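You operate a simulated robot arm through the tools that you are given. There is no shell and no other tool. Be economical: measure what you need, move in short steps, check, and stop when the job is done.

Carry out the task below with a simulated robot arm. There is one attempt and no reset: what you move stays moved.

TASK
Put the yellow-banded holder on the green table away on the far end of the front table. Put one of the blue-banded holders from the green table on the thin green plate. Take the yellow-banded ring and put it on the right half of the bottom shelf of the blue rack. Take the blue-banded slotted holder and leave it in the steel tray with handles. Put the steel tube on the right half of the top shelf of the blue rack. Take the tall green tin and put it on the right half of the high shelf of the blue rack. Any order will do. Set down upright: tall green tin.

Only the result counts: the job must be done as asked and must still hold three seconds after the hand-in. Knocking over, shifting, dropping, spilling or breaking anything else fails it.

THE ROBOT
A 7-joint arm with a two-finger parallel gripper on a trunk, on a base that drives. Base frame: it is fixed to the floor where the robot stands at the start and does not move with it; the origin is under the middle of the robot, x ahead of it, y to its left, z up. Lengths are in m, angles in rad, forces in N, time in s.
With the tool pointing down near the work surface it reaches from about 0.1 to 0.96 m from the robot's upright axis, wherever it stands. Its first joint turns from -2.897 to 2.897 rad. Places, roughly: blue-banded holder (7x7x5 cm) [0.5, 0.3, 0.8]; blue-banded slotted holder (7x7x5 cm) [-1.2, 0.5, 1.7]; far end of the front table [-6.9, -3.4, 0.8]; right half of the bottom shelf of the blue rack [-1.1, 0.6, 0.1]; right half of the high shelf of the blue rack [-1.1, 0.6, 1.3]; right half of the top shelf of the blue rack [-1.1, 0.6, 1.6]; steel tray with handles (30x26x5 cm) [0.6, -0.4, 0.8]; steel tube (4x4x4 cm) [-0.8, 0.5, 0.5]; tall green tin (8x8x8 cm) [-2.1, 0.5, 1.3]; thin green plate (9x9x1 cm) [0.5, 0.6, 0.8]; yellow-banded holder (7x7x5 cm) [0.7, -0.1, 0.8]; yellow-banded ring (6x6x2 cm) [0.8, 0.2, 0.8]. Payload 1.57 kg.
The tool frame sits at the grasp point between the pads (the TCP): z along the fingers, y along the line on which they close. The tips reach 0.03 m beyond it. Largest opening 0.11 m; finger width 0.024, thickness 0.012; the body of the gripper, 0.048 by 0.112 m, starts 0.078 m behind the TCP.
Orientation is that of the tool frame in the base frame, as a unit quaternion [x, y, z, w]. With the fingers straight down and closing along the base's y, the tool's x points along the base's -x, its y along +y and its z along -z.

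THE INTERFACE
- The arm moves only by the tool jog_arm. Its argument "moves" is one flat list of numbers, 7 for each row, row after row: the shift along the tool's x, y, z in units of 40 mm (1.0 is 40 mm), then the turn, a rotation vector about the tool's x, y, z in units of 5 degrees (1.0 is 5 degrees), then the opening in per cent of the stroke, from 0 (shut) to 100 (fully open). In form: [tx, ty, tz, ax, ay, az, hand, tx, ty, tz, ax, ay, az, hand, ...]. A call has 1 to 12 rows; each row shifts and turns the commanded pose from where the row before left it, along the tool's axes as they then stand. A call with a number of a shift or a turn outside -1 to 1 is refused whole. Rows are played at 5 a second. More than 0.05 m and 0.15 rad between two rows, or a gripper value outside its range, and nothing of the call is played. A pose out of reach is approached as far as the arm can. The call stops where the force on the tool passes 40 N (or 10 N more than at its start, if that is more) or the arm is blocked; 0.2 s more then pass. Each finger travels about 0.108 m/s and halts on what it meets, pressing with about 43 N; the grip force reading is that of the motor and also rises with nothing between the fingers. The clock runs only during rows and for 0.2 s after the last one: add rows that do not move to give the fingers time. It gives the time, the measured TCP pose, the force on the tool (base axes), the opening and the grip force at its end, in the units of the frame above (readings bear some noise), with the torque about the TCP (base axes, N m) and any sound that the robot's microphone picked up.
- Cameras (640 x 400 px; columns grow to the right, rows downward): "scene" is now at [0.4339, 0.2588, 1.2211]; the picture's right is [1.00, -0.10, 0.00], its down [-0.09, -0.93, -0.36] and it looks along [0.03, 0.36, -0.93] (base axes); focal length 214 px, centre (320, 200). "wrist" rides on the gripper at [0.07, 0.016, -0.141] in the tool frame; the picture's right is [-0.23, 0.97, 0.00], its down [-0.86, -0.20, -0.48] and it looks along [-0.47, -0.11, 0.88] (tool axes); focal length 222 px, centre (320, 200). There is no depth. A picture from a camera that has moved, and an enlarged one, comes with that camera's place and axes in the base frame and with its lens.
- camera(camera): a new picture of that camera. The clock stands still meanwhile.
- raise_lower(by): slides the trunk up (or, below 0, down) by that many m; the arm and the scene camera ride with it, the base frame stays. It gives what a move gives, with no picture.
- roll_base(legs): drives the robot by 1 to 6 legs, each [ahead, left, turn to the left] in m, m and rad, along the robot's own axes; the way and the turn of a leg run together, so that a leg with both is an arc; at most 1.5 m and 3.142 rad a leg. The arm and the cameras ride along, it lands a little off, and it stops where it bumps. It gives what a move gives.
- pan_tilt(pan, tilt): turns the head with the scene camera to pan (to the left, within 1.798 rad either way) and tilt (down, from -0.506 to 1.204), counted from straight ahead of the robot. It gives what a move gives.
- enlarge(camera, box): a new picture of the part [left, top, right, bottom] of that camera's present view, enlarged. The clock stands still meanwhile.
- hand_in(): hands the job in; it is judged then, once.

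Go step by step. Nothing tells you exact positions but the pictures and the camera data: compare them with the known pose of the tool, close in by small moves and look again before you grip or let go. The budget is 186 turns and 156 pictures, counting those below and the enlarged ones. Unless the task says otherwise, let go and move clear before handing in, and close with one line.

The tools are called after "Request:" as a command line: name --argument value ..., lists and objects as JSON in quotes. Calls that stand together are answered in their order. jog_arm: Moves the arm, as the interface text tells. Its arguments: {"type":"object","properties":{"moves":{"type":"array"}},"required":["moves"]} The other tools are called the same way: raise_lower (by) slides the trunk up or down; roll_base (legs) drives the base; pan_tilt (pan, tilt) turns the head that bears the scene camera; camera (camera) takes a picture; enlarge (camera, box) takes an enlarged picture of a part of a camera's view; hand_in () hands the job in.

At the start:

```text
time_s: 0.0
position: [0.1884, 0.3563, 0.9998]
ee_rot: [-0.001, 1.0, 0.0, 0.0]
wrist_force: [-0.7, -0.2, 0.1]
torque: [0.01, -0.03, 0.01]
gripper_width: 0.1097
finger_force: 0.0
trunk travel left (down, up): [-0.301, 0.309]
robot x, y, heading: [-0.0003, -0.0023, -0.003]
head pan, tilt: [1.475, 1.201]
```

scene: 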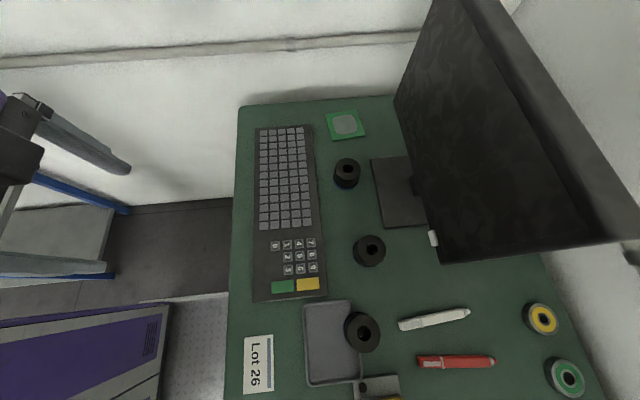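
wrist: 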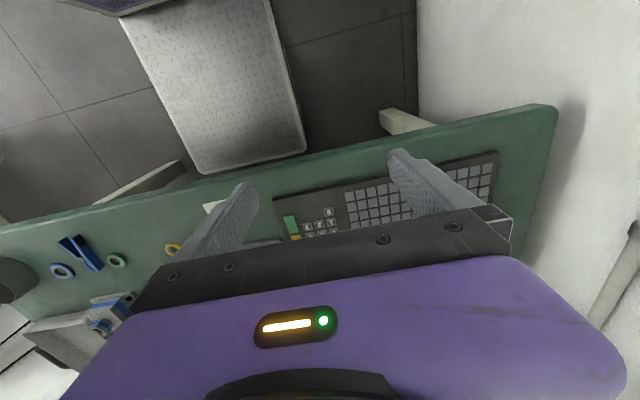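

I see the green table with keyboard, monitor, several black round holders, a plate and rings. I look around with the head first.

Request:
pan_tilt --pan 0.0 --tilt 0.9

Request:
camera --camera "scene"

Request:
pan_tilt --pan -1.0 --tilt 0.8

Request:
camera --camera "scene"

Request:
pan_tilt --pan 1.75 --tilt 0.3

Request:
camera --camera "scene"

```text
time_s: 1.6
position: [0.1897, 0.3573, 0.9995]
ee_rot: [0.001, 1.0, -0.001, 0.0]
wrist_force: [0.1, -0.3, 0.2]
torque: [-0.01, 0.01, 0.01]
gripper_width: 0.1101
finger_force: 0.0
trunk travel left (down, up): [-0.301, 0.309]
robot x, y, heading: [-0.0022, 0.0005, 0.003]
head pan, tilt: [0.0, 0.901]
```

```text
153 pictures are left
camera scene: at [0.5041, 0.2032, 1.2409], right [0.0, -1.0, 0.0], down [-0.78, 0.0, -0.62], along [0.62, 0.0, -0.78], focal length 214 px, centre (320, 200)
```

scene: 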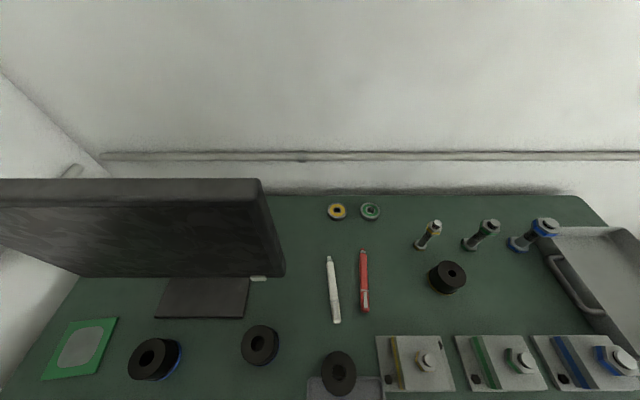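

```text
time_s: 2.9
position: [0.1886, 0.3568, 0.9999]
ee_rot: [0.0, 1.0, -0.001, 0.0]
wrist_force: [-0.1, -0.3, 0.1]
torque: [-0.01, -0.02, -0.03]
gripper_width: 0.11
finger_force: 0.0
trunk travel left (down, up): [-0.301, 0.309]
robot x, y, heading: [0.0016, 0.0003, 0.0]
head pan, tilt: [-1.0, 0.799]
```

```text
152 pictures are left
camera scene: at [0.4722, 0.1353, 1.2489], right [-0.84, -0.54, 0.0], down [-0.39, 0.6, -0.7], along [0.38, -0.59, -0.72], focal length 214 px, centre (320, 200)
```

scene: 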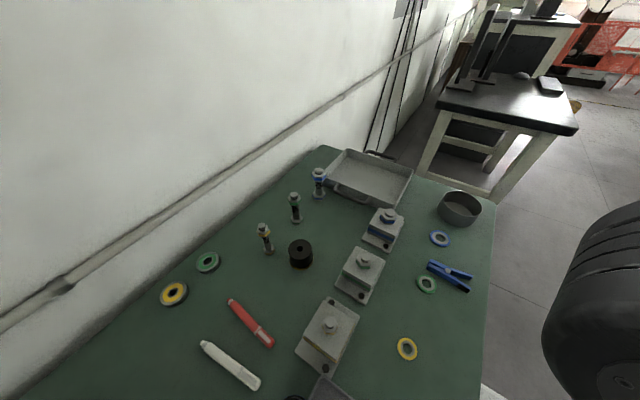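

```text
time_s: 5.3
position: [0.1889, 0.3553, 1.0]
ee_rot: [0.0, 1.0, 0.0, 0.0]
wrist_force: [0.5, -1.2, -0.2]
torque: [0.01, -0.02, -0.02]
gripper_width: 0.11
finger_force: 0.2
trunk travel left (down, up): [-0.301, 0.309]
robot x, y, heading: [0.0011, -0.0025, 0.001]
head pan, tilt: [1.751, 0.3]
```

```text
151 pictures are left
camera scene: at [0.4119, 0.295, 1.2932], right [0.98, 0.18, 0.0], down [0.05, -0.29, -0.96], along [-0.17, 0.94, -0.3], focal length 214 px, centre (320, 200)
```

scene: 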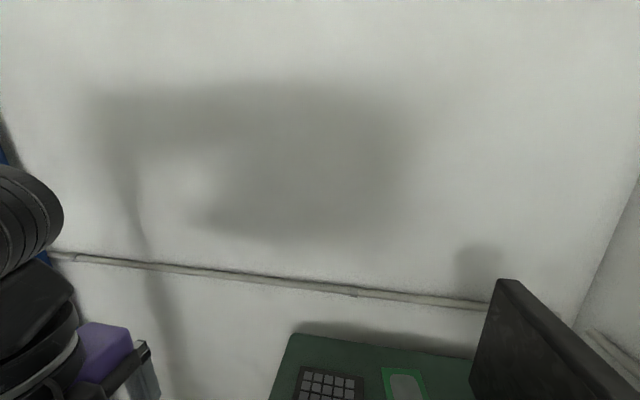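

I'll look closer at the holders to find their band colours.

Request:
pan_tilt --pan 0.3 --tilt 1.1

Request:
enlarge --camera "scene" --box '[100, 200, 420, 400]'

Request:
pan_tilt --pan -0.6 --tilt 1.1

Request:
enlarge --camera "scene" --box '[160, 100, 480, 300]'

```text
time_s: 6.8
position: [0.1881, 0.3561, 0.9992]
ee_rot: [0.0, 1.0, -0.001, 0.0]
wrist_force: [0.6, -0.5, -0.7]
torque: [0.0, 0.0, -0.03]
gripper_width: 0.1102
finger_force: 0.0
trunk travel left (down, up): [-0.301, 0.309]
robot x, y, heading: [0.0066, -0.0017, -0.001]
head pan, tilt: [0.3, 1.1]
```

```text
2.00 times, centred on (260, 300) of scene
camera zoom: at [0.4889, 0.2219, 1.2271], right [0.3, -0.96, 0.0], down [-0.85, -0.26, -0.45], along [0.43, 0.13, -0.89], focal length 429 px, centre (440, 0)
```

zoom: 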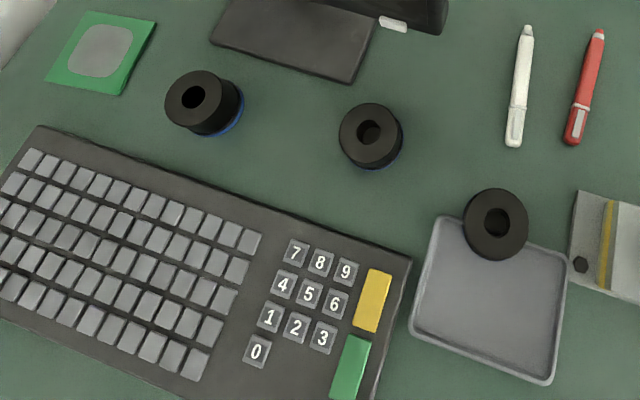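

```text
time_s: 8.1
position: [0.1888, 0.3563, 1.0004]
ee_rot: [0.0, 1.0, -0.002, 0.0]
wrist_force: [-0.1, 0.3, -0.3]
torque: [0.0, 0.01, 0.0]
gripper_width: 0.1098
finger_force: 0.1
trunk travel left (down, up): [-0.301, 0.309]
robot x, y, heading: [0.0026, 0.0045, -0.003]
head pan, tilt: [-0.6, 1.1]
```

```text
2.00 times, centred on (320, 200) of scene
camera zoom: at [0.4807, 0.1675, 1.2271], right [-0.56, -0.83, 0.0], down [-0.74, 0.5, -0.45], along [0.37, -0.26, -0.89], focal length 429 px, centre (320, 200)
```

zoom: 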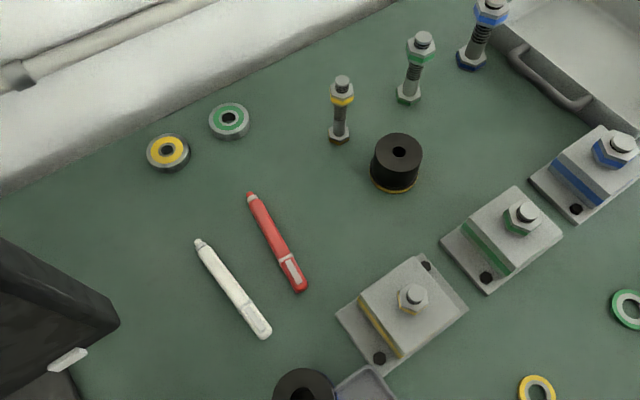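

Blue-banded holders are at about (0.51,0.47) and (0.53,0.31), and the plate is at about (0.53,0.63). The monitor plane is at x≈0.65. I move above the holder nearest the plate.

Request:
jog_arm --moves '[-1, 0.34, 0.1, 0, 0, 0, 100, -1, 0.34, 0.1, 0, 0, 0, 100, -1, 0.34, 0.1, 0, 0, 0, 100, -1, 0.34, 0.1, 0, 0, 0, 100, -1, 0.34, 0.1, 0, 0, 0, 100, -1, 0.34, 0.1, 0, 0, 0, 100, -1, 0.34, 0.1, 0, 0, 0, 100, -1, 0.34, 0.1, 0, 0, 0, 100, 0, 0, 0, 0, 0, 0, 100]'

Request:
camera --camera "wrist"

Request:
pan_tilt --pan 0.9 --tilt 0.9

Request:
camera --camera "scene"

```text
time_s: 10.1
position: [0.5084, 0.4653, 0.9676]
ee_rot: [0.0, 1.0, 0.0, 0.0]
wrist_force: [-0.6, -0.6, -0.1]
torque: [-0.02, -0.01, 0.01]
gripper_width: 0.11
finger_force: 0.1
trunk travel left (down, up): [-0.301, 0.309]
robot x, y, heading: [-0.0001, -0.0026, 0.0]
head pan, tilt: [-0.6, 1.1]
```

```text
148 pictures are left
camera wrist: at [0.4409, 0.482, 1.1083], right [0.23, 0.97, 0.0], down [0.86, -0.2, 0.48], along [0.47, -0.11, -0.88], focal length 222 px, centre (320, 200)
```

wrist: 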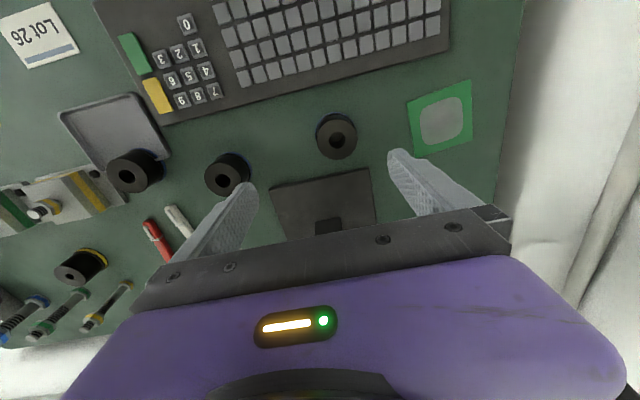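

```text
time_s: 11.7
position: [0.5091, 0.4658, 0.9671]
ee_rot: [0.0, 1.0, -0.001, 0.0]
wrist_force: [0.7, 0.4, -0.2]
torque: [-0.03, 0.01, 0.0]
gripper_width: 0.1098
finger_force: 0.1
trunk travel left (down, up): [-0.301, 0.309]
robot x, y, heading: [0.0027, 0.002, 0.002]
head pan, tilt: [0.901, 0.901]
```

```text
147 pictures are left
camera scene: at [0.4755, 0.2623, 1.2409], right [0.78, -0.62, 0.0], down [-0.49, -0.61, -0.62], along [0.39, 0.49, -0.78], focal length 214 px, centre (320, 200)
```

scene: 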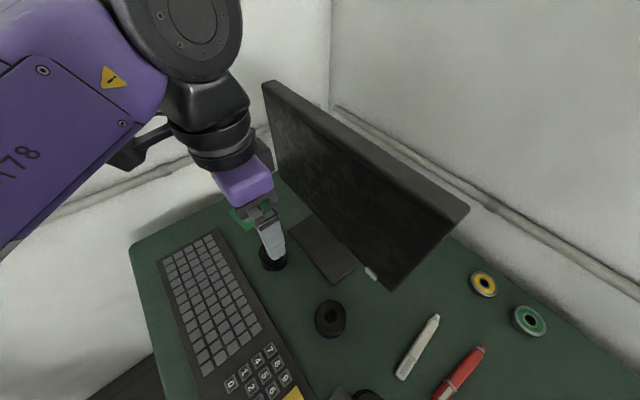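

Triangulating puts the holder at (0.51,0.49), with the table top at about 0.757. I shift over it, come down part way and check.

Request:
jog_arm --moves '[0, 0.6, 0.6, 0, 0, 0, 100, 0, 0, 0.9, 0, 0, 0, 100, 0, 0, 0.9, 0, 0, 0, 100, 0, 0, 0, 0, 0, 0, 100]'

Request:
camera --camera "wrist"

Request:
enlarge --camera "scene" --box '[180, 150, 420, 300]'

```text
time_s: 12.7
position: [0.5087, 0.4881, 0.8706]
ee_rot: [0.0, 1.0, -0.001, -0.001]
wrist_force: [0.1, -0.4, -0.2]
torque: [-0.01, 0.01, 0.0]
gripper_width: 0.1101
finger_force: 0.0
trunk travel left (down, up): [-0.301, 0.309]
robot x, y, heading: [0.0019, -0.0005, 0.001]
head pan, tilt: [0.901, 0.901]
```

```text
146 pictures are left
camera wrist: at [0.4399, 0.5053, 1.0122], right [0.23, 0.97, 0.0], down [0.86, -0.2, 0.48], along [0.47, -0.11, -0.88], focal length 222 px, centre (320, 200)
```

wrist: 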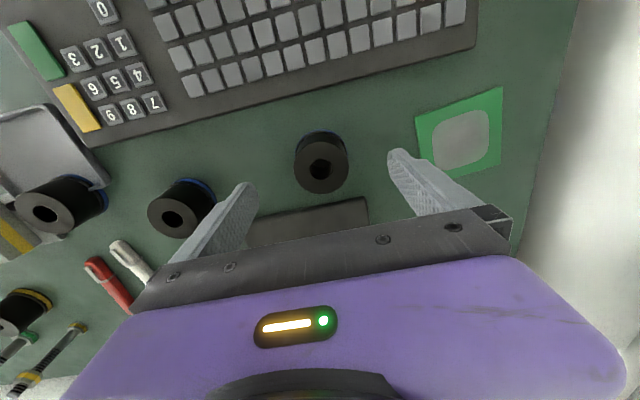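

```text
2.67 times, centred on (300, 225) of scene
camera zoom: at [0.4755, 0.2624, 1.241], right [0.78, -0.62, 0.0], down [-0.49, -0.61, -0.62], along [0.39, 0.49, -0.78], focal length 572 px, centre (373, 133)
```

zoom: 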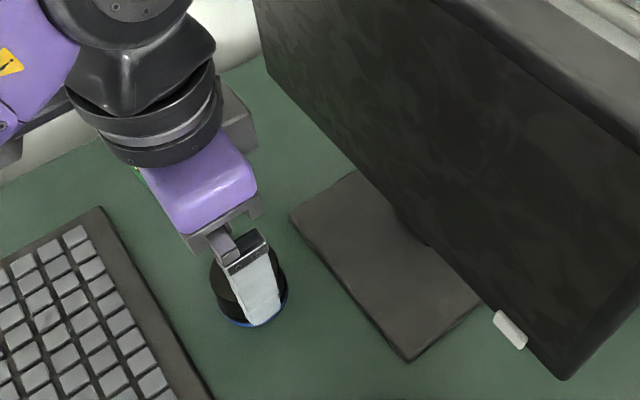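

Aligned; go down and grip.

Request:
jog_arm --moves '[-0.12, 0, 0.9, 0, 0, 0, 100, 0, 0, 0.86, 0, 0, 0, 100, 0, 0, 0, 0, 0, 0, 0, 0, 0, 0, 0, 0, 0, 0, 0, 0, 0, 0, 0, 0, 0]'

Request:
camera --camera "wrist"

```text
time_s: 13.8
position: [0.5138, 0.4878, 0.8007]
ee_rot: [0.0, 1.0, -0.001, 0.0]
wrist_force: [0.3, -0.1, -0.5]
torque: [0.01, -0.16, -0.09]
gripper_width: 0.0576
finger_force: 42.7
trunk travel left (down, up): [-0.301, 0.309]
robot x, y, heading: [-0.0005, -0.0013, -0.004]
head pan, tilt: [0.901, 0.901]
```

```text
144 pictures are left
camera wrist: at [0.4451, 0.5049, 0.9418], right [0.23, 0.97, 0.0], down [0.86, -0.2, 0.48], along [0.47, -0.11, -0.88], focal length 222 px, centre (320, 200)
```

wrist: 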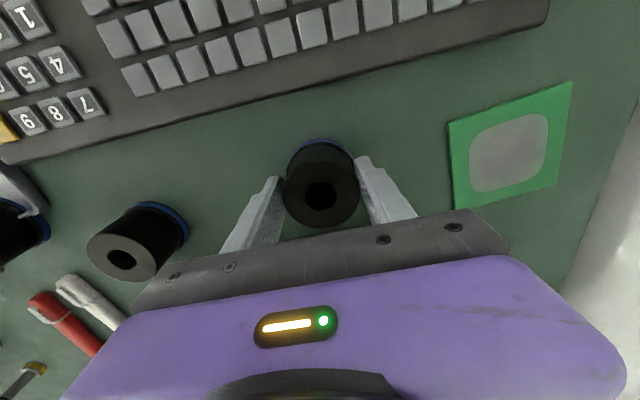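

Gripped. Lift and move over the plate at about (0.53,0.643).

Request:
jog_arm --moves '[0, 0, -0.8, 0, 0, 0, 0, 0, 0, -0.7, 0, 0, 0, 0, -0.1, 0.97, 0, 0, 0, 0, 0, -0.1, 0.97, 0, 0, 0, 0, 0, -0.1, 0.97, 0, 0, 0, 0, 0, -0.1, 0.97, 0, 0, 0, 0, 0, 0, 0, 0, 0, 0, 0, 0]'

Request:
camera --camera "wrist"

Request:
camera --camera "scene"

```text
time_s: 15.4
position: [0.531, 0.6437, 0.8614]
ee_rot: [0.001, 1.0, -0.001, 0.0]
wrist_force: [0.0, 0.2, -7.9]
torque: [0.03, 0.03, -0.02]
gripper_width: 0.0577
finger_force: 42.7
trunk travel left (down, up): [-0.301, 0.309]
robot x, y, heading: [-0.0027, -0.001, -0.002]
head pan, tilt: [0.901, 0.901]
```

```text
143 pictures are left
camera wrist: at [0.4615, 0.661, 1.0011], right [0.23, 0.97, 0.0], down [0.86, -0.2, 0.48], along [0.47, -0.11, -0.88], focal length 222 px, centre (320, 200)
```

wrist: 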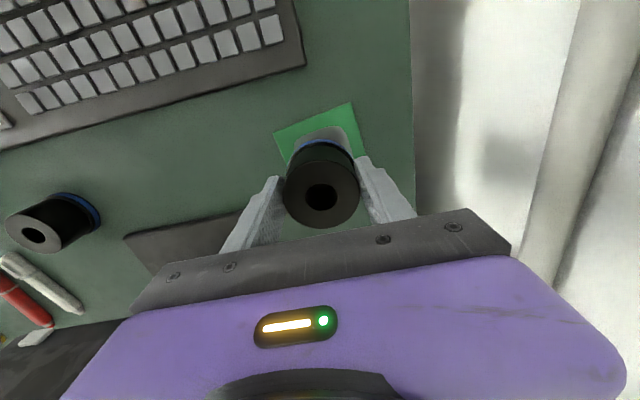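

```text
142 pictures are left
camera scene: at [0.4756, 0.2625, 1.2408], right [0.78, -0.62, 0.0], down [-0.49, -0.61, -0.62], along [0.39, 0.49, -0.78], focal length 214 px, centre (320, 200)
```

scene: 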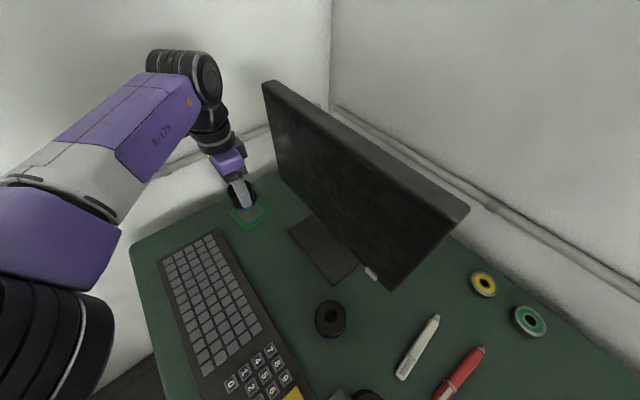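

Small correction and lower.

Request:
jog_arm --moves '[-0.15, 0.12, 0.6, 0, 0, 0, 0, 0, 0, 0.5, 0, 0, 0, 0, 0, 0, 0.1, 0, 0, 0, 0, 0, 0, 0, 0, 0, 0, 0]'

Request:
jog_arm --moves '[0, 0, 0.06, 0, 0, 0, 0, 0, 0, 0.04, 0, 0, 0, 0, 0, 0, 0, 0, 0, 0, 0]'

Request:
camera --camera "wrist"

```text
time_s: 16.4
position: [0.5356, 0.6488, 0.8124]
ee_rot: [0.0, 1.0, -0.001, 0.0]
wrist_force: [0.1, 1.5, -6.7]
torque: [0.03, 0.03, -0.05]
gripper_width: 0.0576
finger_force: 42.2
trunk travel left (down, up): [-0.301, 0.309]
robot x, y, heading: [0.0021, 0.0024, 0.0]
head pan, tilt: [0.901, 0.901]
```

```text
time_s: 17.2
position: [0.5361, 0.6487, 0.809]
ee_rot: [0.0, 1.0, -0.001, 0.0]
wrist_force: [-0.6, -0.2, -7.7]
torque: [0.02, 0.06, 0.02]
gripper_width: 0.0579
finger_force: 43.0
trunk travel left (down, up): [-0.301, 0.309]
robot x, y, heading: [-0.001, 0.0005, 0.002]
head pan, tilt: [0.901, 0.901]
```

```text
141 pictures are left
camera wrist: at [0.4675, 0.666, 0.9493], right [0.23, 0.97, 0.0], down [0.86, -0.2, 0.48], along [0.47, -0.11, -0.88], focal length 222 px, centre (320, 200)
```

wrist: 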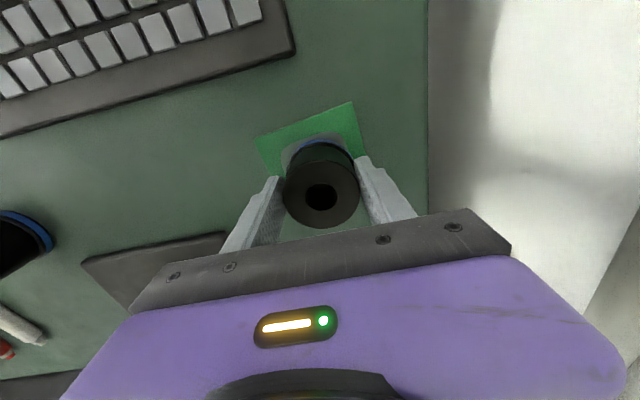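

Still hanging; lower in small steps until contact.

Request:
jog_arm --moves '[0, 0, 0.06, 0, 0, 0, 0, 0, 0, 0, 0, 0, 0, 0]'

Request:
jog_arm --moves '[0, 0, 0.06, 0, 0, 0, 0, 0, 0, 0, 0, 0, 0, 0]'

```text
time_s: 17.9
position: [0.5358, 0.6497, 0.8076]
ee_rot: [0.0, 1.0, -0.001, 0.0]
wrist_force: [-1.0, -1.7, 0.7]
torque: [-0.23, 0.05, -0.03]
gripper_width: 0.0577
finger_force: 43.4
trunk travel left (down, up): [-0.301, 0.309]
robot x, y, heading: [-0.0034, -0.0015, -0.0]
head pan, tilt: [0.901, 0.901]
```

```text
time_s: 18.4
position: [0.5352, 0.649, 0.807]
ee_rot: [-0.001, 1.0, 0.0, 0.001]
wrist_force: [-2.1, -6.5, 25.1]
torque: [-0.4, 0.28, 0.01]
gripper_width: 0.0578
finger_force: 42.9
trunk travel left (down, up): [-0.301, 0.309]
robot x, y, heading: [0.0013, -0.0009, 0.0]
head pan, tilt: [0.901, 0.901]
```

Contact made on the plate; open, retreat up.

Request:
jog_arm --moves '[0, 0, -0.08, 0, 0, 0, 0, 0, 0, 0, 0, 0, 0, 85, 0, 0, 0, 0, 0, 0, 85, 0, 0, 0, 0, 0, 0, 85, 0, 0, -0.7, 0, 0, 0, 85, 0, 0, -1, 0, 0, 0, 85, 0, 0, -1, 0, 0, 0, 85, 0, 0, 0, 0, 0, 0, 85]'

Request:
camera --camera "wrist"

```text
time_s: 20.2
position: [0.5351, 0.6499, 0.9149]
ee_rot: [0.0, 1.0, -0.001, 0.0]
wrist_force: [-0.1, -0.2, -0.1]
torque: [0.01, 0.0, -0.03]
gripper_width: 0.0933
finger_force: 0.1
trunk travel left (down, up): [-0.301, 0.309]
robot x, y, heading: [0.0, 0.0015, -0.001]
head pan, tilt: [0.901, 0.901]
```

```text
140 pictures are left
camera wrist: at [0.4667, 0.666, 1.0556], right [0.23, 0.97, 0.0], down [0.86, -0.2, 0.48], along [0.47, -0.11, -0.88], focal length 222 px, centre (320, 200)
```

wrist: 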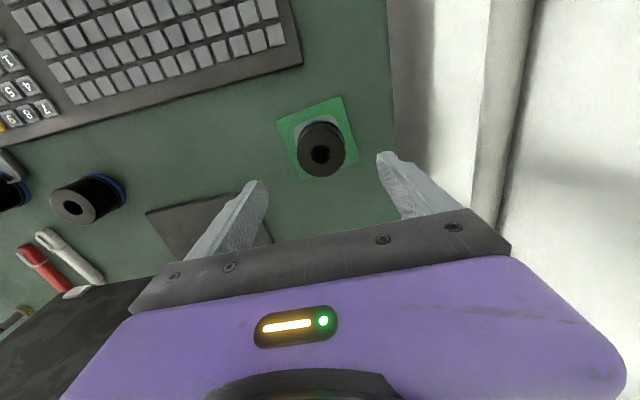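

The holder stands on the plate. Now the yellow-banded ring at about (0.838,0.161): retract, swing right clear of the monitor.

Request:
jog_arm --moves '[1, 0, -0.8, 0, 0, 0, 71, 1, -0.5, -0.8, 0, 0, 0, 71, 1, -1, 0, 0, 0, 0, 71, 0.4, -1, 0, 0, 0, 0, 71, 0, -1, 0, 0, 0, 0, 71, 0, -1, 0, 0, 0, 0, 71, 0, -1, 0, 0, 0, 0, 71, 0, -1, 0, 0, 0, 0, 71, 0, -1, 0, 0, 0, 0, 71, 0, -1, 0, 0, 0, 0, 71, 0, -1, 0, 0, 0, 0, 71, 0, -1, 0, 0, 0, 0, 71]'

Request:
pan_tilt --pan 0.0 --tilt 0.8

Request:
jog_arm --moves '[-1, -1, 0, 0, 0, 0, 71, -1, -0.75, 0, 0, 0, 0, 71, -1, 0, 0, 0, 0, 0, 71, -1, 0, 0, 0, 0, 0, 71, -1, 0, 0, 0, 0, 0, 71, -1, 0, 0, 0, 0, 0, 71, 0, 0, 0, 0, 0, 0, 71]'

Request:
camera --camera "scene"

Request:
camera --camera "wrist"

```text
refused: row 1 steps farther than a row can; nothing moved
```

```text
time_s: 21.4
position: [0.5351, 0.6496, 0.9148]
ee_rot: [0.0, 1.0, 0.0, 0.0]
wrist_force: [0.0, -0.4, 0.5]
torque: [0.0, -0.03, 0.02]
gripper_width: 0.0933
finger_force: 0.0
trunk travel left (down, up): [-0.301, 0.309]
robot x, y, heading: [-0.0017, -0.0031, 0.002]
head pan, tilt: [0.0, 0.799]
```

```text
refused: row 1 steps farther than a row can; nothing moved
```

```text
139 pictures are left
camera scene: at [0.5093, 0.2033, 1.2488], right [0.0, -1.0, 0.0], down [-0.72, 0.0, -0.7], along [0.7, 0.0, -0.72], focal length 214 px, centre (320, 200)
```

scene: 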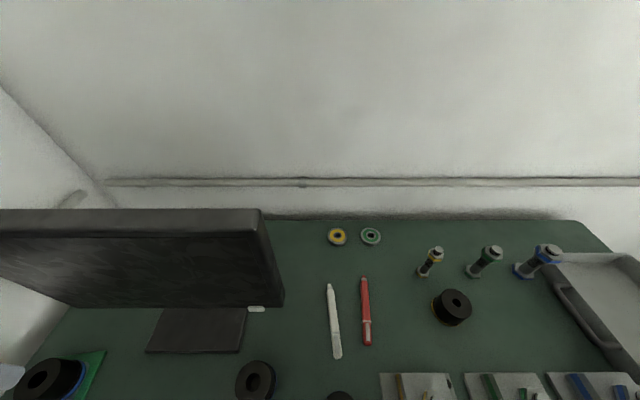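

```text
138 pictures are left
camera wrist: at [0.4668, 0.666, 1.0554], right [0.23, 0.97, 0.0], down [0.86, -0.2, 0.48], along [0.47, -0.11, -0.88], focal length 222 px, centre (320, 200)
```

wrist: 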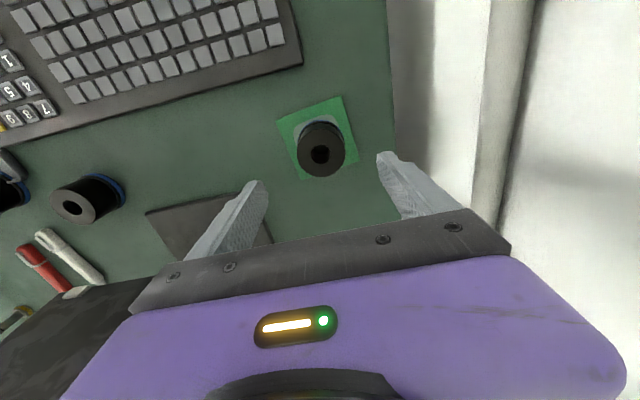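

Re-send within the per-row step limit.

Request:
jog_arm --moves '[0.9, 0, -0.8, 0, 0, 0, 71, 0.9, 0, -0.8, 0, 0, 0, 71, 0.7, -1, 0, 0, 0, 0, 71, 0.7, -1, 0, 0, 0, 0, 71, 0, -1, 0, 0, 0, 0, 71, 0, -1, 0, 0, 0, 0, 71, 0, -1, 0, 0, 0, 0, 71, 0, -1, 0, 0, 0, 0, 71, 0, -1, 0, 0, 0, 0, 71, 0, -1, 0, 0, 0, 0, 71, 0, -1, 0, 0, 0, 0, 71, 0, -1, 0, 0, 0, 0, 71]'

Request:
jog_arm --moves '[-0.7, -1, 0, 0, 0, 0, 71, -0.7, -1, 0, 0, 0, 0, 71, -1, -0.2, 0, 0, 0, 0, 71, -1, 0, 0, 0, 0, 0, 71, -1, 0, 0, 0, 0, 0, 71, -1, 0, 0, 0, 0, 0, 71, 0, 0, 0, 0, 0, 0, 71]'

Request:
camera --camera "scene"

Request:
camera --camera "wrist"

```text
time_s: 24.1
position: [0.407, 0.2608, 0.9794]
ee_rot: [-0.025, 1.0, -0.006, 0.0]
wrist_force: [-0.2, 0.4, 0.3]
torque: [0.02, -0.04, 0.0]
gripper_width: 0.0781
finger_force: 0.0
trunk travel left (down, up): [-0.301, 0.309]
robot x, y, heading: [0.0022, -0.001, 0.001]
head pan, tilt: [0.0, 0.799]
```

```text
time_s: 24.7
position: [0.4254, 0.2551, 0.9912]
ee_rot: [-0.161, 0.987, -0.02, -0.008]
wrist_force: [-0.4, 0.8, 0.6]
torque: [0.0, 0.02, 0.0]
gripper_width: 0.0781
finger_force: 0.1
out of reach, approached as far as the arm can: row 1, 2
trunk travel left (down, up): [-0.301, 0.309]
robot x, y, heading: [0.0015, -0.0021, 0.003]
head pan, tilt: [0.0, 0.799]
stopped in row 3: the arm was blocked; the commanded pose is now the measured one
```

```text
137 pictures are left
camera scene: at [0.5123, 0.1976, 1.2546], right [-0.07, -1.0, 0.0], down [-0.66, 0.04, -0.75], along [0.74, -0.05, -0.67], focal length 214 px, centre (320, 200)
```

scene: 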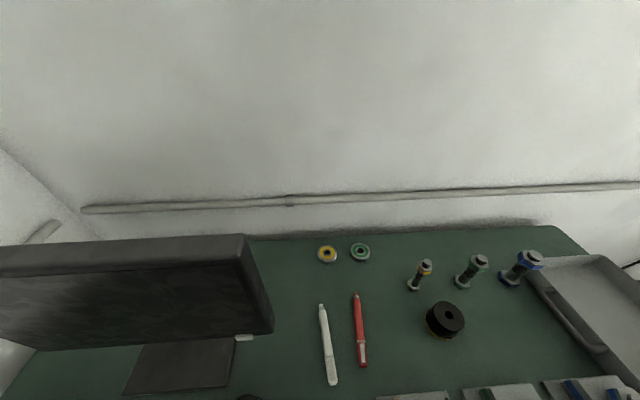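

```text
136 pictures are left
camera wrist: at [0.3555, 0.2536, 1.1311], right [-0.09, 0.99, -0.04], down [0.88, 0.1, 0.47], along [0.47, 0.01, -0.88], focal length 222 px, centre (320, 200)
```

wrist: 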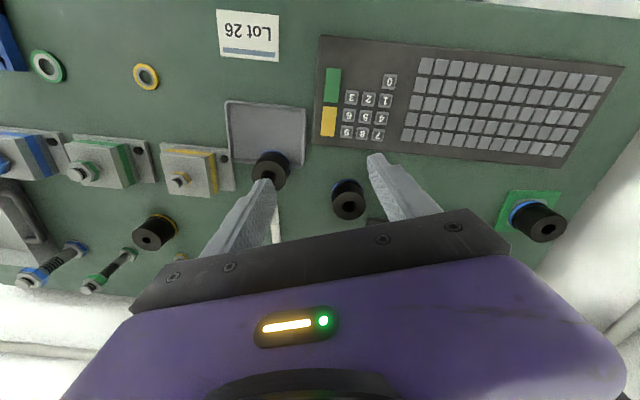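

The arm touched the head boom. I back off and look at the robot itself to understand the geometry.

Request:
jog_arm --moves '[0.3, 0.8, 0, 0, 0, 0, 71, 0.3, 0.8, 0, 0, 0, 0, 71, 0, 0.8, 0, 0, 0, 0, 71, 0, 0, 0, 0, 0, 0, 71]'

Request:
pan_tilt --pan 1.79 --tilt 0.9

Request:
camera --camera "scene"

Request:
pan_tilt --pan -1.79 --tilt 0.6

Request:
camera --camera "scene"

```text
time_s: 25.7
position: [0.3746, 0.3369, 0.9876]
ee_rot: [-0.157, 0.987, -0.018, -0.007]
wrist_force: [-0.4, 0.7, 0.5]
torque: [-0.01, 0.04, 0.03]
gripper_width: 0.0781
finger_force: 0.2
trunk travel left (down, up): [-0.301, 0.309]
robot x, y, heading: [-0.0021, -0.0028, -0.001]
head pan, tilt: [0.0, 0.799]
```

```text
time_s: 27.4
position: [0.3737, 0.3364, 0.9888]
ee_rot: [-0.158, 0.987, -0.018, -0.007]
wrist_force: [0.7, 0.2, -0.1]
torque: [0.02, -0.01, 0.0]
gripper_width: 0.0779
finger_force: 0.0
trunk travel left (down, up): [-0.301, 0.309]
robot x, y, heading: [0.0012, 0.0007, -0.004]
head pan, tilt: [1.791, 0.901]
```

```text
135 pictures are left
camera scene: at [0.4122, 0.2769, 1.2409], right [0.98, 0.22, 0.0], down [0.17, -0.76, -0.62], along [-0.14, 0.61, -0.78], focal length 214 px, centre (320, 200)
```

scene: 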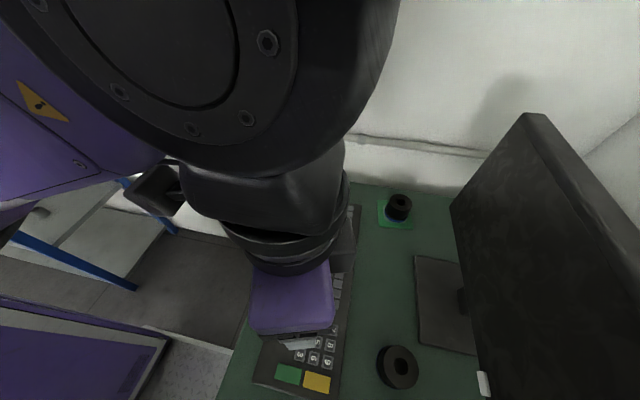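

```text
time_s: 30.4
position: [0.3746, 0.3371, 0.9878]
ee_rot: [-0.158, 0.987, -0.019, -0.007]
wrist_force: [-1.5, -1.1, 0.7]
torque: [0.0, 0.01, -0.01]
gripper_width: 0.078
finger_force: 0.0
trunk travel left (down, up): [-0.301, 0.309]
robot x, y, heading: [-0.002, -0.0022, -0.001]
head pan, tilt: [-1.791, 0.6]
```

```text
134 pictures are left
camera scene: at [0.4094, 0.1169, 1.2657], right [-0.98, 0.22, 0.0], down [0.12, 0.55, -0.83], along [-0.18, -0.81, -0.56], focal length 214 px, centre (320, 200)
```

scene: 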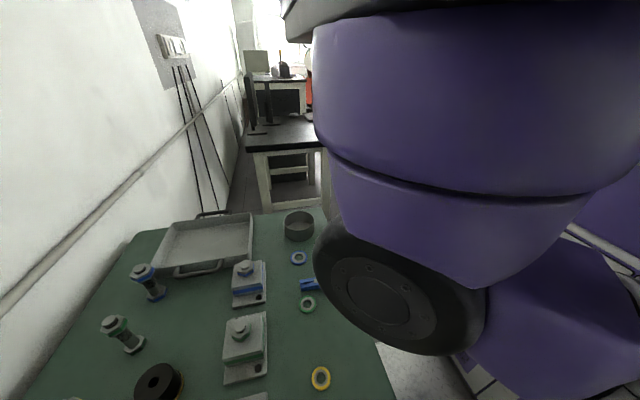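

The head sits at about (0.42,0.2,1.25), beside the arm's working space. I raise the trunk so the arm can pass under the head, and restore the yaw while bringing the tool down again.

Request:
raise_lower --by 0.25

Request:
jog_arm --moves '[0, 0, 0.9, 0, 0, 0.9, 71, 0, 0, 0.9, 0, 0, 0.9, 71, 0, 0, 0.9, 0, 0, 0.9, 71, 0, 0, 0.9, 0, 0, 0.9, 71, 0, 0, 0.9, 0, 0, 0, 71, 0, 0, 0.9, 0, 0, 0, 71, 0, 0, 0.6, 0, 0, 0, 71, 0, 0, 0, 0, 0, 0, 71]'

Request:
jog_arm --moves '[0, -1, 0, 0, 0, 0, 71, 0, -1, 0, 0, 0, 0, 71, 0, -1, 0, 0, 0, 0, 71, 0, 0, 0, 0, 0, 0, 71]'

Request:
camera --camera "scene"

```text
time_s: 33.0
position: [0.3736, 0.337, 1.2373]
ee_rot: [-0.158, 0.987, -0.018, -0.007]
wrist_force: [0.1, 1.3, 0.2]
torque: [-0.01, 0.0, -0.01]
gripper_width: 0.0782
finger_force: 0.0
trunk travel left (down, up): [-0.551, 0.059]
robot x, y, heading: [0.0005, 0.0002, -0.002]
head pan, tilt: [-1.791, 0.6]
```

```text
time_s: 34.8
position: [0.3711, 0.3287, 0.9989]
ee_rot: [-0.001, 1.0, -0.018, -0.004]
wrist_force: [0.6, -0.6, -0.4]
torque: [0.01, 0.01, -0.01]
gripper_width: 0.0782
finger_force: 0.1
trunk travel left (down, up): [-0.551, 0.059]
robot x, y, heading: [0.0001, -0.0002, -0.003]
head pan, tilt: [-1.791, 0.6]
```

```text
time_s: 35.8
position: [0.377, 0.224, 0.9935]
ee_rot: [-0.001, 1.0, -0.02, -0.004]
wrist_force: [0.4, -0.2, 0.4]
torque: [0.0, 0.01, -0.02]
gripper_width: 0.078
finger_force: 0.1
out of reach, approached as far as the arm can: row 3
trunk travel left (down, up): [-0.551, 0.059]
robot x, y, heading: [-0.0016, -0.0007, -0.001]
head pan, tilt: [-1.791, 0.6]
```

```text
133 pictures are left
camera scene: at [0.4094, 0.1169, 1.5157], right [-0.98, 0.22, 0.0], down [0.12, 0.55, -0.83], along [-0.18, -0.81, -0.56], focal length 214 px, centre (320, 200)
```

scene: 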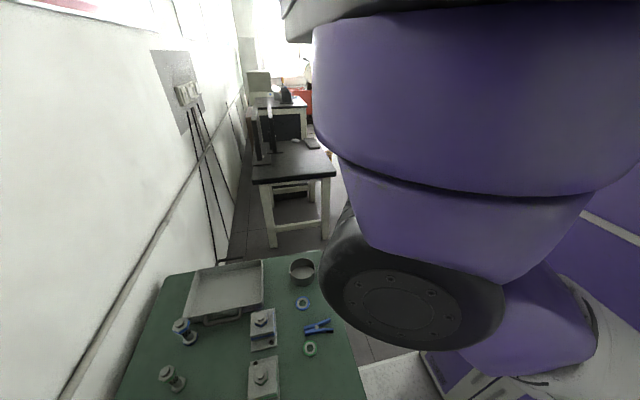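

The arm stalls at this radius; try extending forward instead.

Request:
jog_arm --moves '[-1, 0, 0, 0, 0, 0, 71, -1, 0, 0, 0, 0, 0, 71, -1, 0, 0, 0, 0, 0, 71, -1, -0.5, 0, 0, 0, 0, 71, -1, -0.5, 0, 0, 0, 0, 71, 0, 0, 0, 0, 0, 0, 71]'

Request:
camera --camera "wrist"

```text
time_s: 37.2
position: [0.5777, 0.1859, 0.9938]
ee_rot: [-0.001, 1.0, -0.018, -0.005]
wrist_force: [-0.6, -0.5, -0.1]
torque: [-0.02, 0.0, 0.01]
gripper_width: 0.0781
finger_force: 0.0
trunk travel left (down, up): [-0.551, 0.059]
robot x, y, heading: [-0.0001, 0.0011, -0.006]
head pan, tilt: [-1.791, 0.6]
```

```text
132 pictures are left
camera wrist: at [0.5106, 0.2081, 1.1335], right [0.23, 0.97, -0.04], down [0.86, -0.18, 0.48], along [0.46, -0.14, -0.88], focal length 222 px, centre (320, 200)
```

wrist: 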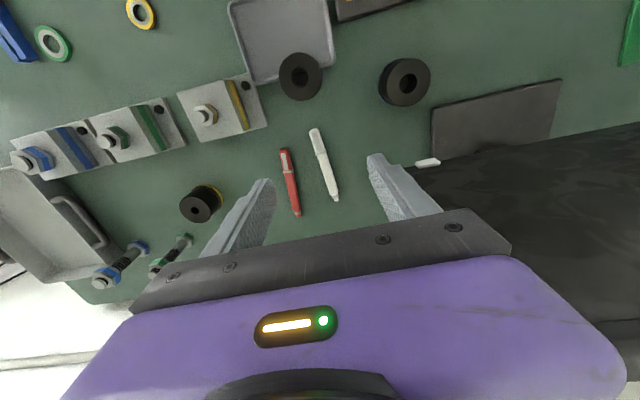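

That works. Continue forward to above the ring, correcting the small tilt.

Request:
jog_arm --moves '[-1, -0.3, 0, -0.4, 0, 0, 71, -1, -0.3, 0, 0, 0, 0, 71, -1, 0, 0, 0, 0, 0, 71, -1, 0, 0, 0, 0, 0, 71, -1, 0, 0, 0, 0, 0, 71, -1, 0, 0, 0, 0, 0, 71, 0, 0, 0, 0, 0, 0, 71]'

Request:
camera --camera "wrist"

Request:
pan_tilt --pan -0.4 --tilt 0.7

Request:
camera --camera "scene"

```text
time_s: 38.8
position: [0.8184, 0.1635, 0.9917]
ee_rot: [0.0, 1.0, -0.001, -0.004]
wrist_force: [-0.8, -0.2, -0.4]
torque: [0.05, 0.0, -0.02]
gripper_width: 0.0782
finger_force: 0.0
trunk travel left (down, up): [-0.551, 0.059]
robot x, y, heading: [-0.0007, 0.0028, -0.001]
head pan, tilt: [-1.791, 0.6]
```

```text
131 pictures are left
camera wrist: at [0.7509, 0.1796, 1.133], right [0.23, 0.97, 0.0], down [0.86, -0.2, 0.47], along [0.46, -0.11, -0.88], focal length 222 px, centre (320, 200)
```

wrist: 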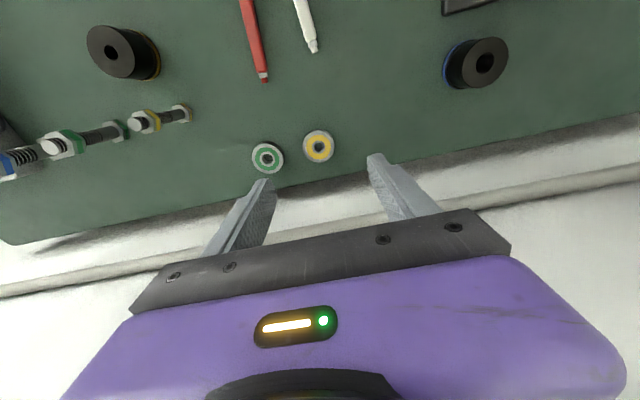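

```text
time_s: 40.4
position: [0.8177, 0.1632, 0.9917]
ee_rot: [-0.001, 1.0, -0.002, -0.004]
wrist_force: [0.5, -0.5, 0.3]
torque: [0.02, 0.01, 0.0]
gripper_width: 0.0783
finger_force: 0.1
trunk travel left (down, up): [-0.551, 0.059]
robot x, y, heading: [0.002, -0.0027, -0.002]
head pan, tilt: [-0.4, 0.7]
```

```text
130 pictures are left
camera scene: at [0.5069, 0.1701, 1.5071], right [-0.39, -0.92, 0.0], down [-0.59, 0.25, -0.76], along [0.7, -0.3, -0.64], focal length 214 px, centre (320, 200)
```

scene: 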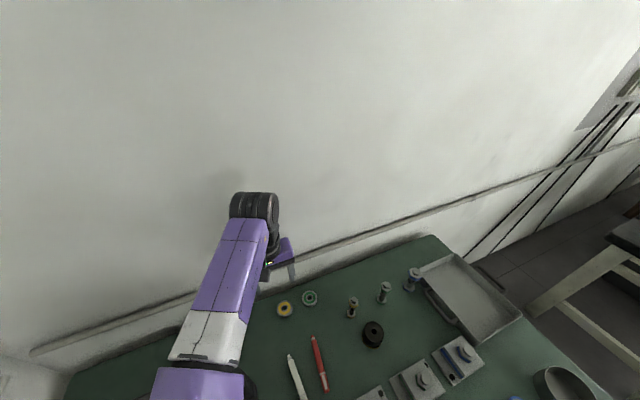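

Ring at about (0.842,0.154), with the green ring 8.5 cm to its right. I align and descend partway.

Request:
jog_arm --moves '[-0.6, -0.24, 0.5, 0, 0, 0, 71, 0, 0, 1, 0, 0, 0, 71, 0, 0, 1, 0, 0, 0, 71, 0, 0, 1, 0, 0, 0, 71, 0, 0, 0, 0, 0, 0, 71]'

Request:
camera --camera "wrist"

Request:
enlarge --camera "scene" --box '[200, 180, 400, 305]'

```text
time_s: 41.5
position: [0.8404, 0.1552, 0.8506]
ee_rot: [-0.001, 1.0, -0.001, -0.004]
wrist_force: [0.6, -1.0, 0.2]
torque: [-0.03, 0.01, 0.0]
gripper_width: 0.0779
finger_force: 0.1
trunk travel left (down, up): [-0.551, 0.059]
robot x, y, heading: [-0.0024, 0.002, 0.002]
head pan, tilt: [-0.4, 0.7]
```

```text
129 pictures are left
camera wrist: at [0.7729, 0.1704, 0.9922], right [0.23, 0.97, 0.0], down [0.86, -0.2, 0.47], along [0.46, -0.11, -0.88], focal length 222 px, centre (320, 200)
```

wrist: 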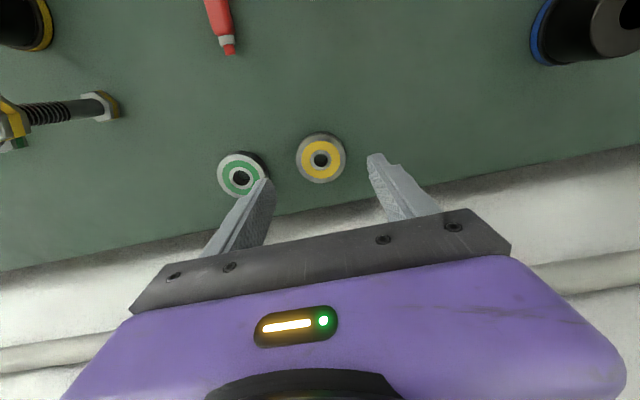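

```text
3.20 times, centred on (300, 242) of scene
camera zoom: at [0.507, 0.1701, 1.5071], right [-0.39, -0.92, 0.0], down [-0.59, 0.25, -0.76], along [0.7, -0.3, -0.64], focal length 686 px, centre (384, 64)
```

zoom: 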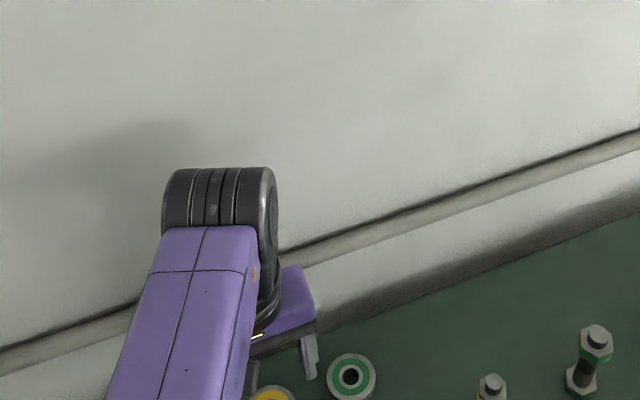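

Centred. Narrow the opening slightly to clear the green ring, descend and grip.

Request:
jog_arm --moves '[0, -0.02, 0, 0, 0, 0, 65, 0, 0, 0.8, 0, 0, 0, 65, 0, 0, 0.7, 0, 0, 0, 65, 0, 0, 0, 0, 0, 0, 65, 0, 0, 0, 0, 0, 0, 0, 0, 0, 0, 0, 0, 0, 0, 0, 0, 0, 0, 0, 0, 0]'

Request:
camera --camera "wrist"

```text
time_s: 43.1
position: [0.8377, 0.152, 0.7907]
ee_rot: [-0.001, 1.0, -0.001, -0.004]
wrist_force: [-0.2, 0.2, -0.7]
torque: [0.0, 0.0, -0.01]
gripper_width: 0.0514
finger_force: 43.0
trunk travel left (down, up): [-0.551, 0.059]
robot x, y, heading: [-0.0042, 0.0006, 0.0]
head pan, tilt: [-0.4, 0.7]
```

```text
127 pictures are left
camera wrist: at [0.7721, 0.169, 0.9324], right [0.23, 0.97, 0.0], down [0.86, -0.2, 0.47], along [0.46, -0.11, -0.88], focal length 222 px, centre (320, 200)
```

wrist: 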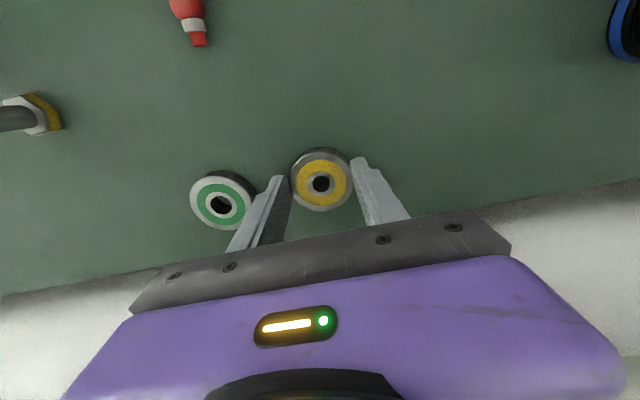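

Gripped. Lift and retract along the same path.

Request:
jog_arm --moves '[0, 0, -1, 0, 0, 0, 0, 0, 0, -1, 0, 0, 0, 0, 0, 0, -1, 0, 0, 0, 0, 0, 0, -1, 0, 0, 0, 0, 0, 0, -1, 0, 0, 0, 0, 1, 0, 0, 0, 0, 0, 0, 1, 0, 0, 0, 0, 0, 0, 1, 0, 0, 0, 0, 0, 0, 1, 0, 0, 0, 0, 0, 0, 1, 0.2, 0, 0, 0, 0, 0, 1, 0.3, 0, 0, 0, 0, 0, 1, 0.3, 0, 0, 0, 0, 0]'

Request:
jog_arm --moves '[0.7, 0.9, 0, 0, 0, 0, 0, 0.7, 0.9, 0, 0, 0, 0, 0, 0.7, 0.9, 0, 0, 0, 0, 0, 0.7, 0.9, 0, 0, 0, 0, 0, 0.8, 0.8, 0, 0, 0, 0, 0, 0.9, 0, 0, 0, 0, 0, 0, 0.9, 0, 0, 0, 0, 0, 0, 0.9, 0, 0, 0, 0, 0, 0, 0.9, 0, 0, 0, 0, 0, 0, 0.9, 0, 0, 0, 0, 0, 0, 0, 0, 0, 0, 0, 0, 0]'

Request:
camera --camera "wrist"

```text
time_s: 45.8
position: [0.5622, 0.1853, 0.9926]
ee_rot: [-0.001, 1.0, -0.001, -0.004]
wrist_force: [0.6, -0.2, -1.2]
torque: [0.03, 0.03, 0.0]
gripper_width: 0.0515
finger_force: 43.1
trunk travel left (down, up): [-0.551, 0.059]
robot x, y, heading: [0.0032, -0.0014, 0.003]
head pan, tilt: [-0.4, 0.7]
```

```text
time_s: 48.1
position: [0.2382, 0.3606, 0.9967]
ee_rot: [0.0, 1.0, -0.001, -0.003]
wrist_force: [0.1, -0.2, -2.1]
torque: [0.01, 0.02, -0.03]
gripper_width: 0.0515
finger_force: 42.8
trunk travel left (down, up): [-0.551, 0.059]
robot x, y, heading: [0.0012, 0.0014, -0.004]
head pan, tilt: [-0.4, 0.7]
```

```text
126 pictures are left
camera wrist: at [0.1711, 0.3768, 1.1366], right [0.23, 0.97, 0.0], down [0.86, -0.2, 0.47], along [0.46, -0.11, -0.88], focal length 222 px, centre (320, 200)
```

wrist: 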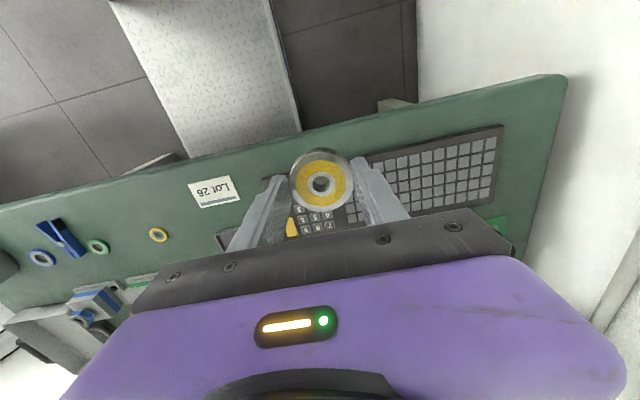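

Ring in hand. The blue rack appears to run along the left wall behind me; I back up with heading 0 so it will be on my left, looking as I go.

Request:
pan_tilt --pan 1.79 --tilt 0.4

Request:
camera --camera "scene"

Request:
roll_base --legs '[[-0.4, 0, 0]]'

Request:
camera --camera "scene"

```text
time_s: 50.2
position: [0.2388, 0.3606, 0.9957]
ee_rot: [0.0, 1.0, 0.0, -0.005]
wrist_force: [0.4, -0.2, -1.6]
torque: [-0.03, 0.05, 0.02]
gripper_width: 0.0516
finger_force: 42.9
trunk travel left (down, up): [-0.551, 0.059]
robot x, y, heading: [0.0005, -0.0012, 0.002]
head pan, tilt: [1.791, 0.4]
```

```text
125 pictures are left
camera scene: at [0.4085, 0.2936, 1.5339], right [0.98, 0.22, 0.0], down [0.08, -0.38, -0.92], along [-0.2, 0.9, -0.39], focal length 214 px, centre (320, 200)
```

scene: 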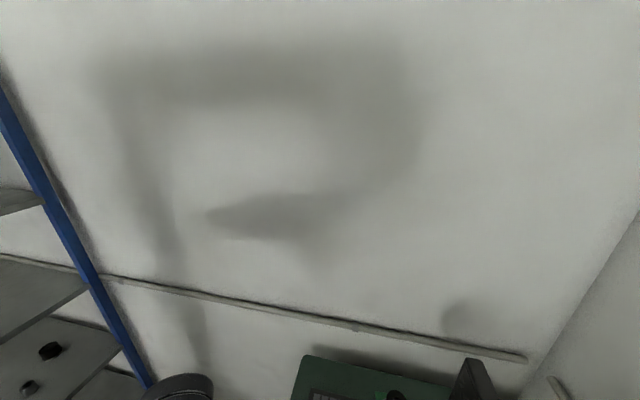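

```text
time_s: 52.7
position: [-0.1569, 0.3604, 0.9949]
ee_rot: [-0.002, 1.0, -0.001, -0.004]
wrist_force: [-0.5, 0.4, -2.6]
torque: [0.02, -0.03, -0.03]
gripper_width: 0.0513
finger_force: 42.5
trunk travel left (down, up): [-0.551, 0.059]
robot x, y, heading: [-0.3939, -0.0003, 0.008]
head pan, tilt: [1.791, 0.4]
```

```text
124 pictures are left
camera scene: at [0.014, 0.2946, 1.5339], right [0.97, 0.22, 0.0], down [0.09, -0.38, -0.92], along [-0.21, 0.9, -0.39], focal length 214 px, centre (320, 200)
```

scene: 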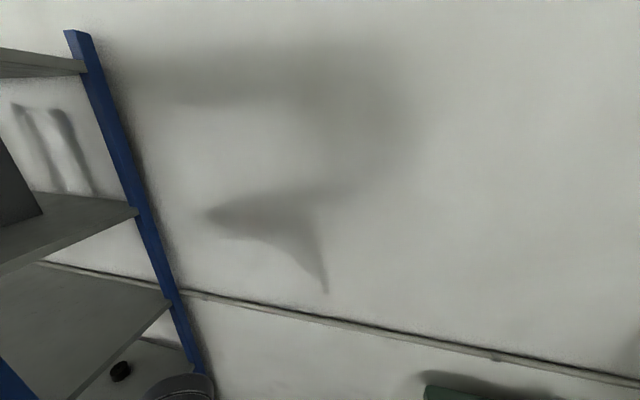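

Rack shelves come into view. I shift away to the right for clearance, then back further and look.

Request:
roll_base --legs '[[0, -0.35, 0], [-0.5, 0, 0]]'

Request:
pan_tilt --pan 1.6 --tilt 0.3

Request:
camera --camera "scene"

Request:
pan_tilt --pan 1.79 --tilt 0.8

Request:
camera --camera "scene"

```text
time_s: 57.5
position: [-0.6601, 0.0087, 0.9956]
ee_rot: [-0.002, 1.0, -0.001, -0.004]
wrist_force: [-0.2, 0.0, -1.0]
torque: [0.0, 0.02, -0.01]
gripper_width: 0.0514
finger_force: 42.8
trunk travel left (down, up): [-0.551, 0.059]
robot x, y, heading: [-0.8975, -0.3501, -0.002]
head pan, tilt: [1.791, 0.4]
```

```text
time_s: 58.2
position: [-0.6601, 0.0101, 0.9953]
ee_rot: [-0.001, 1.0, -0.001, -0.003]
wrist_force: [0.2, 0.0, -1.9]
torque: [0.01, 0.0, 0.02]
gripper_width: 0.0515
finger_force: 42.4
trunk travel left (down, up): [-0.551, 0.059]
robot x, y, heading: [-0.8982, -0.3531, 0.006]
head pan, tilt: [1.6, 0.3]
```

```text
123 pictures are left
camera scene: at [-0.4733, -0.0531, 1.5432], right [1.0, 0.03, 0.0], down [0.01, -0.3, -0.96], along [-0.03, 0.95, -0.3], focal length 214 px, centre (320, 200)
```

scene: 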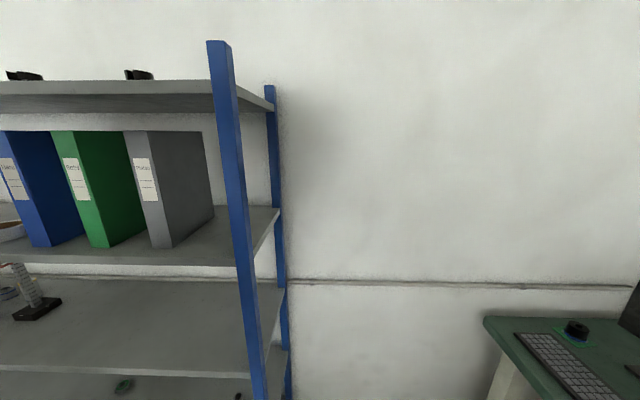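

```text
time_s: 59.2
position: [-0.6606, 0.0095, 0.9955]
ee_rot: [-0.002, 1.0, 0.0, -0.005]
wrist_force: [-0.2, 0.6, -1.7]
torque: [0.0, 0.03, 0.0]
gripper_width: 0.0513
finger_force: 43.2
trunk travel left (down, up): [-0.551, 0.059]
robot x, y, heading: [-0.8982, -0.3521, 0.002]
head pan, tilt: [1.791, 0.799]
```

```text
122 pictures are left
camera scene: at [-0.488, -0.0677, 1.4989], right [0.98, 0.22, 0.0], down [0.16, -0.7, -0.7], along [-0.15, 0.68, -0.72], focal length 214 px, centre (320, 200)
```

scene: 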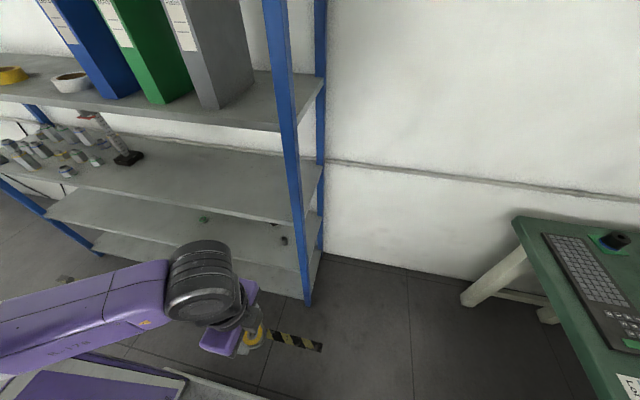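

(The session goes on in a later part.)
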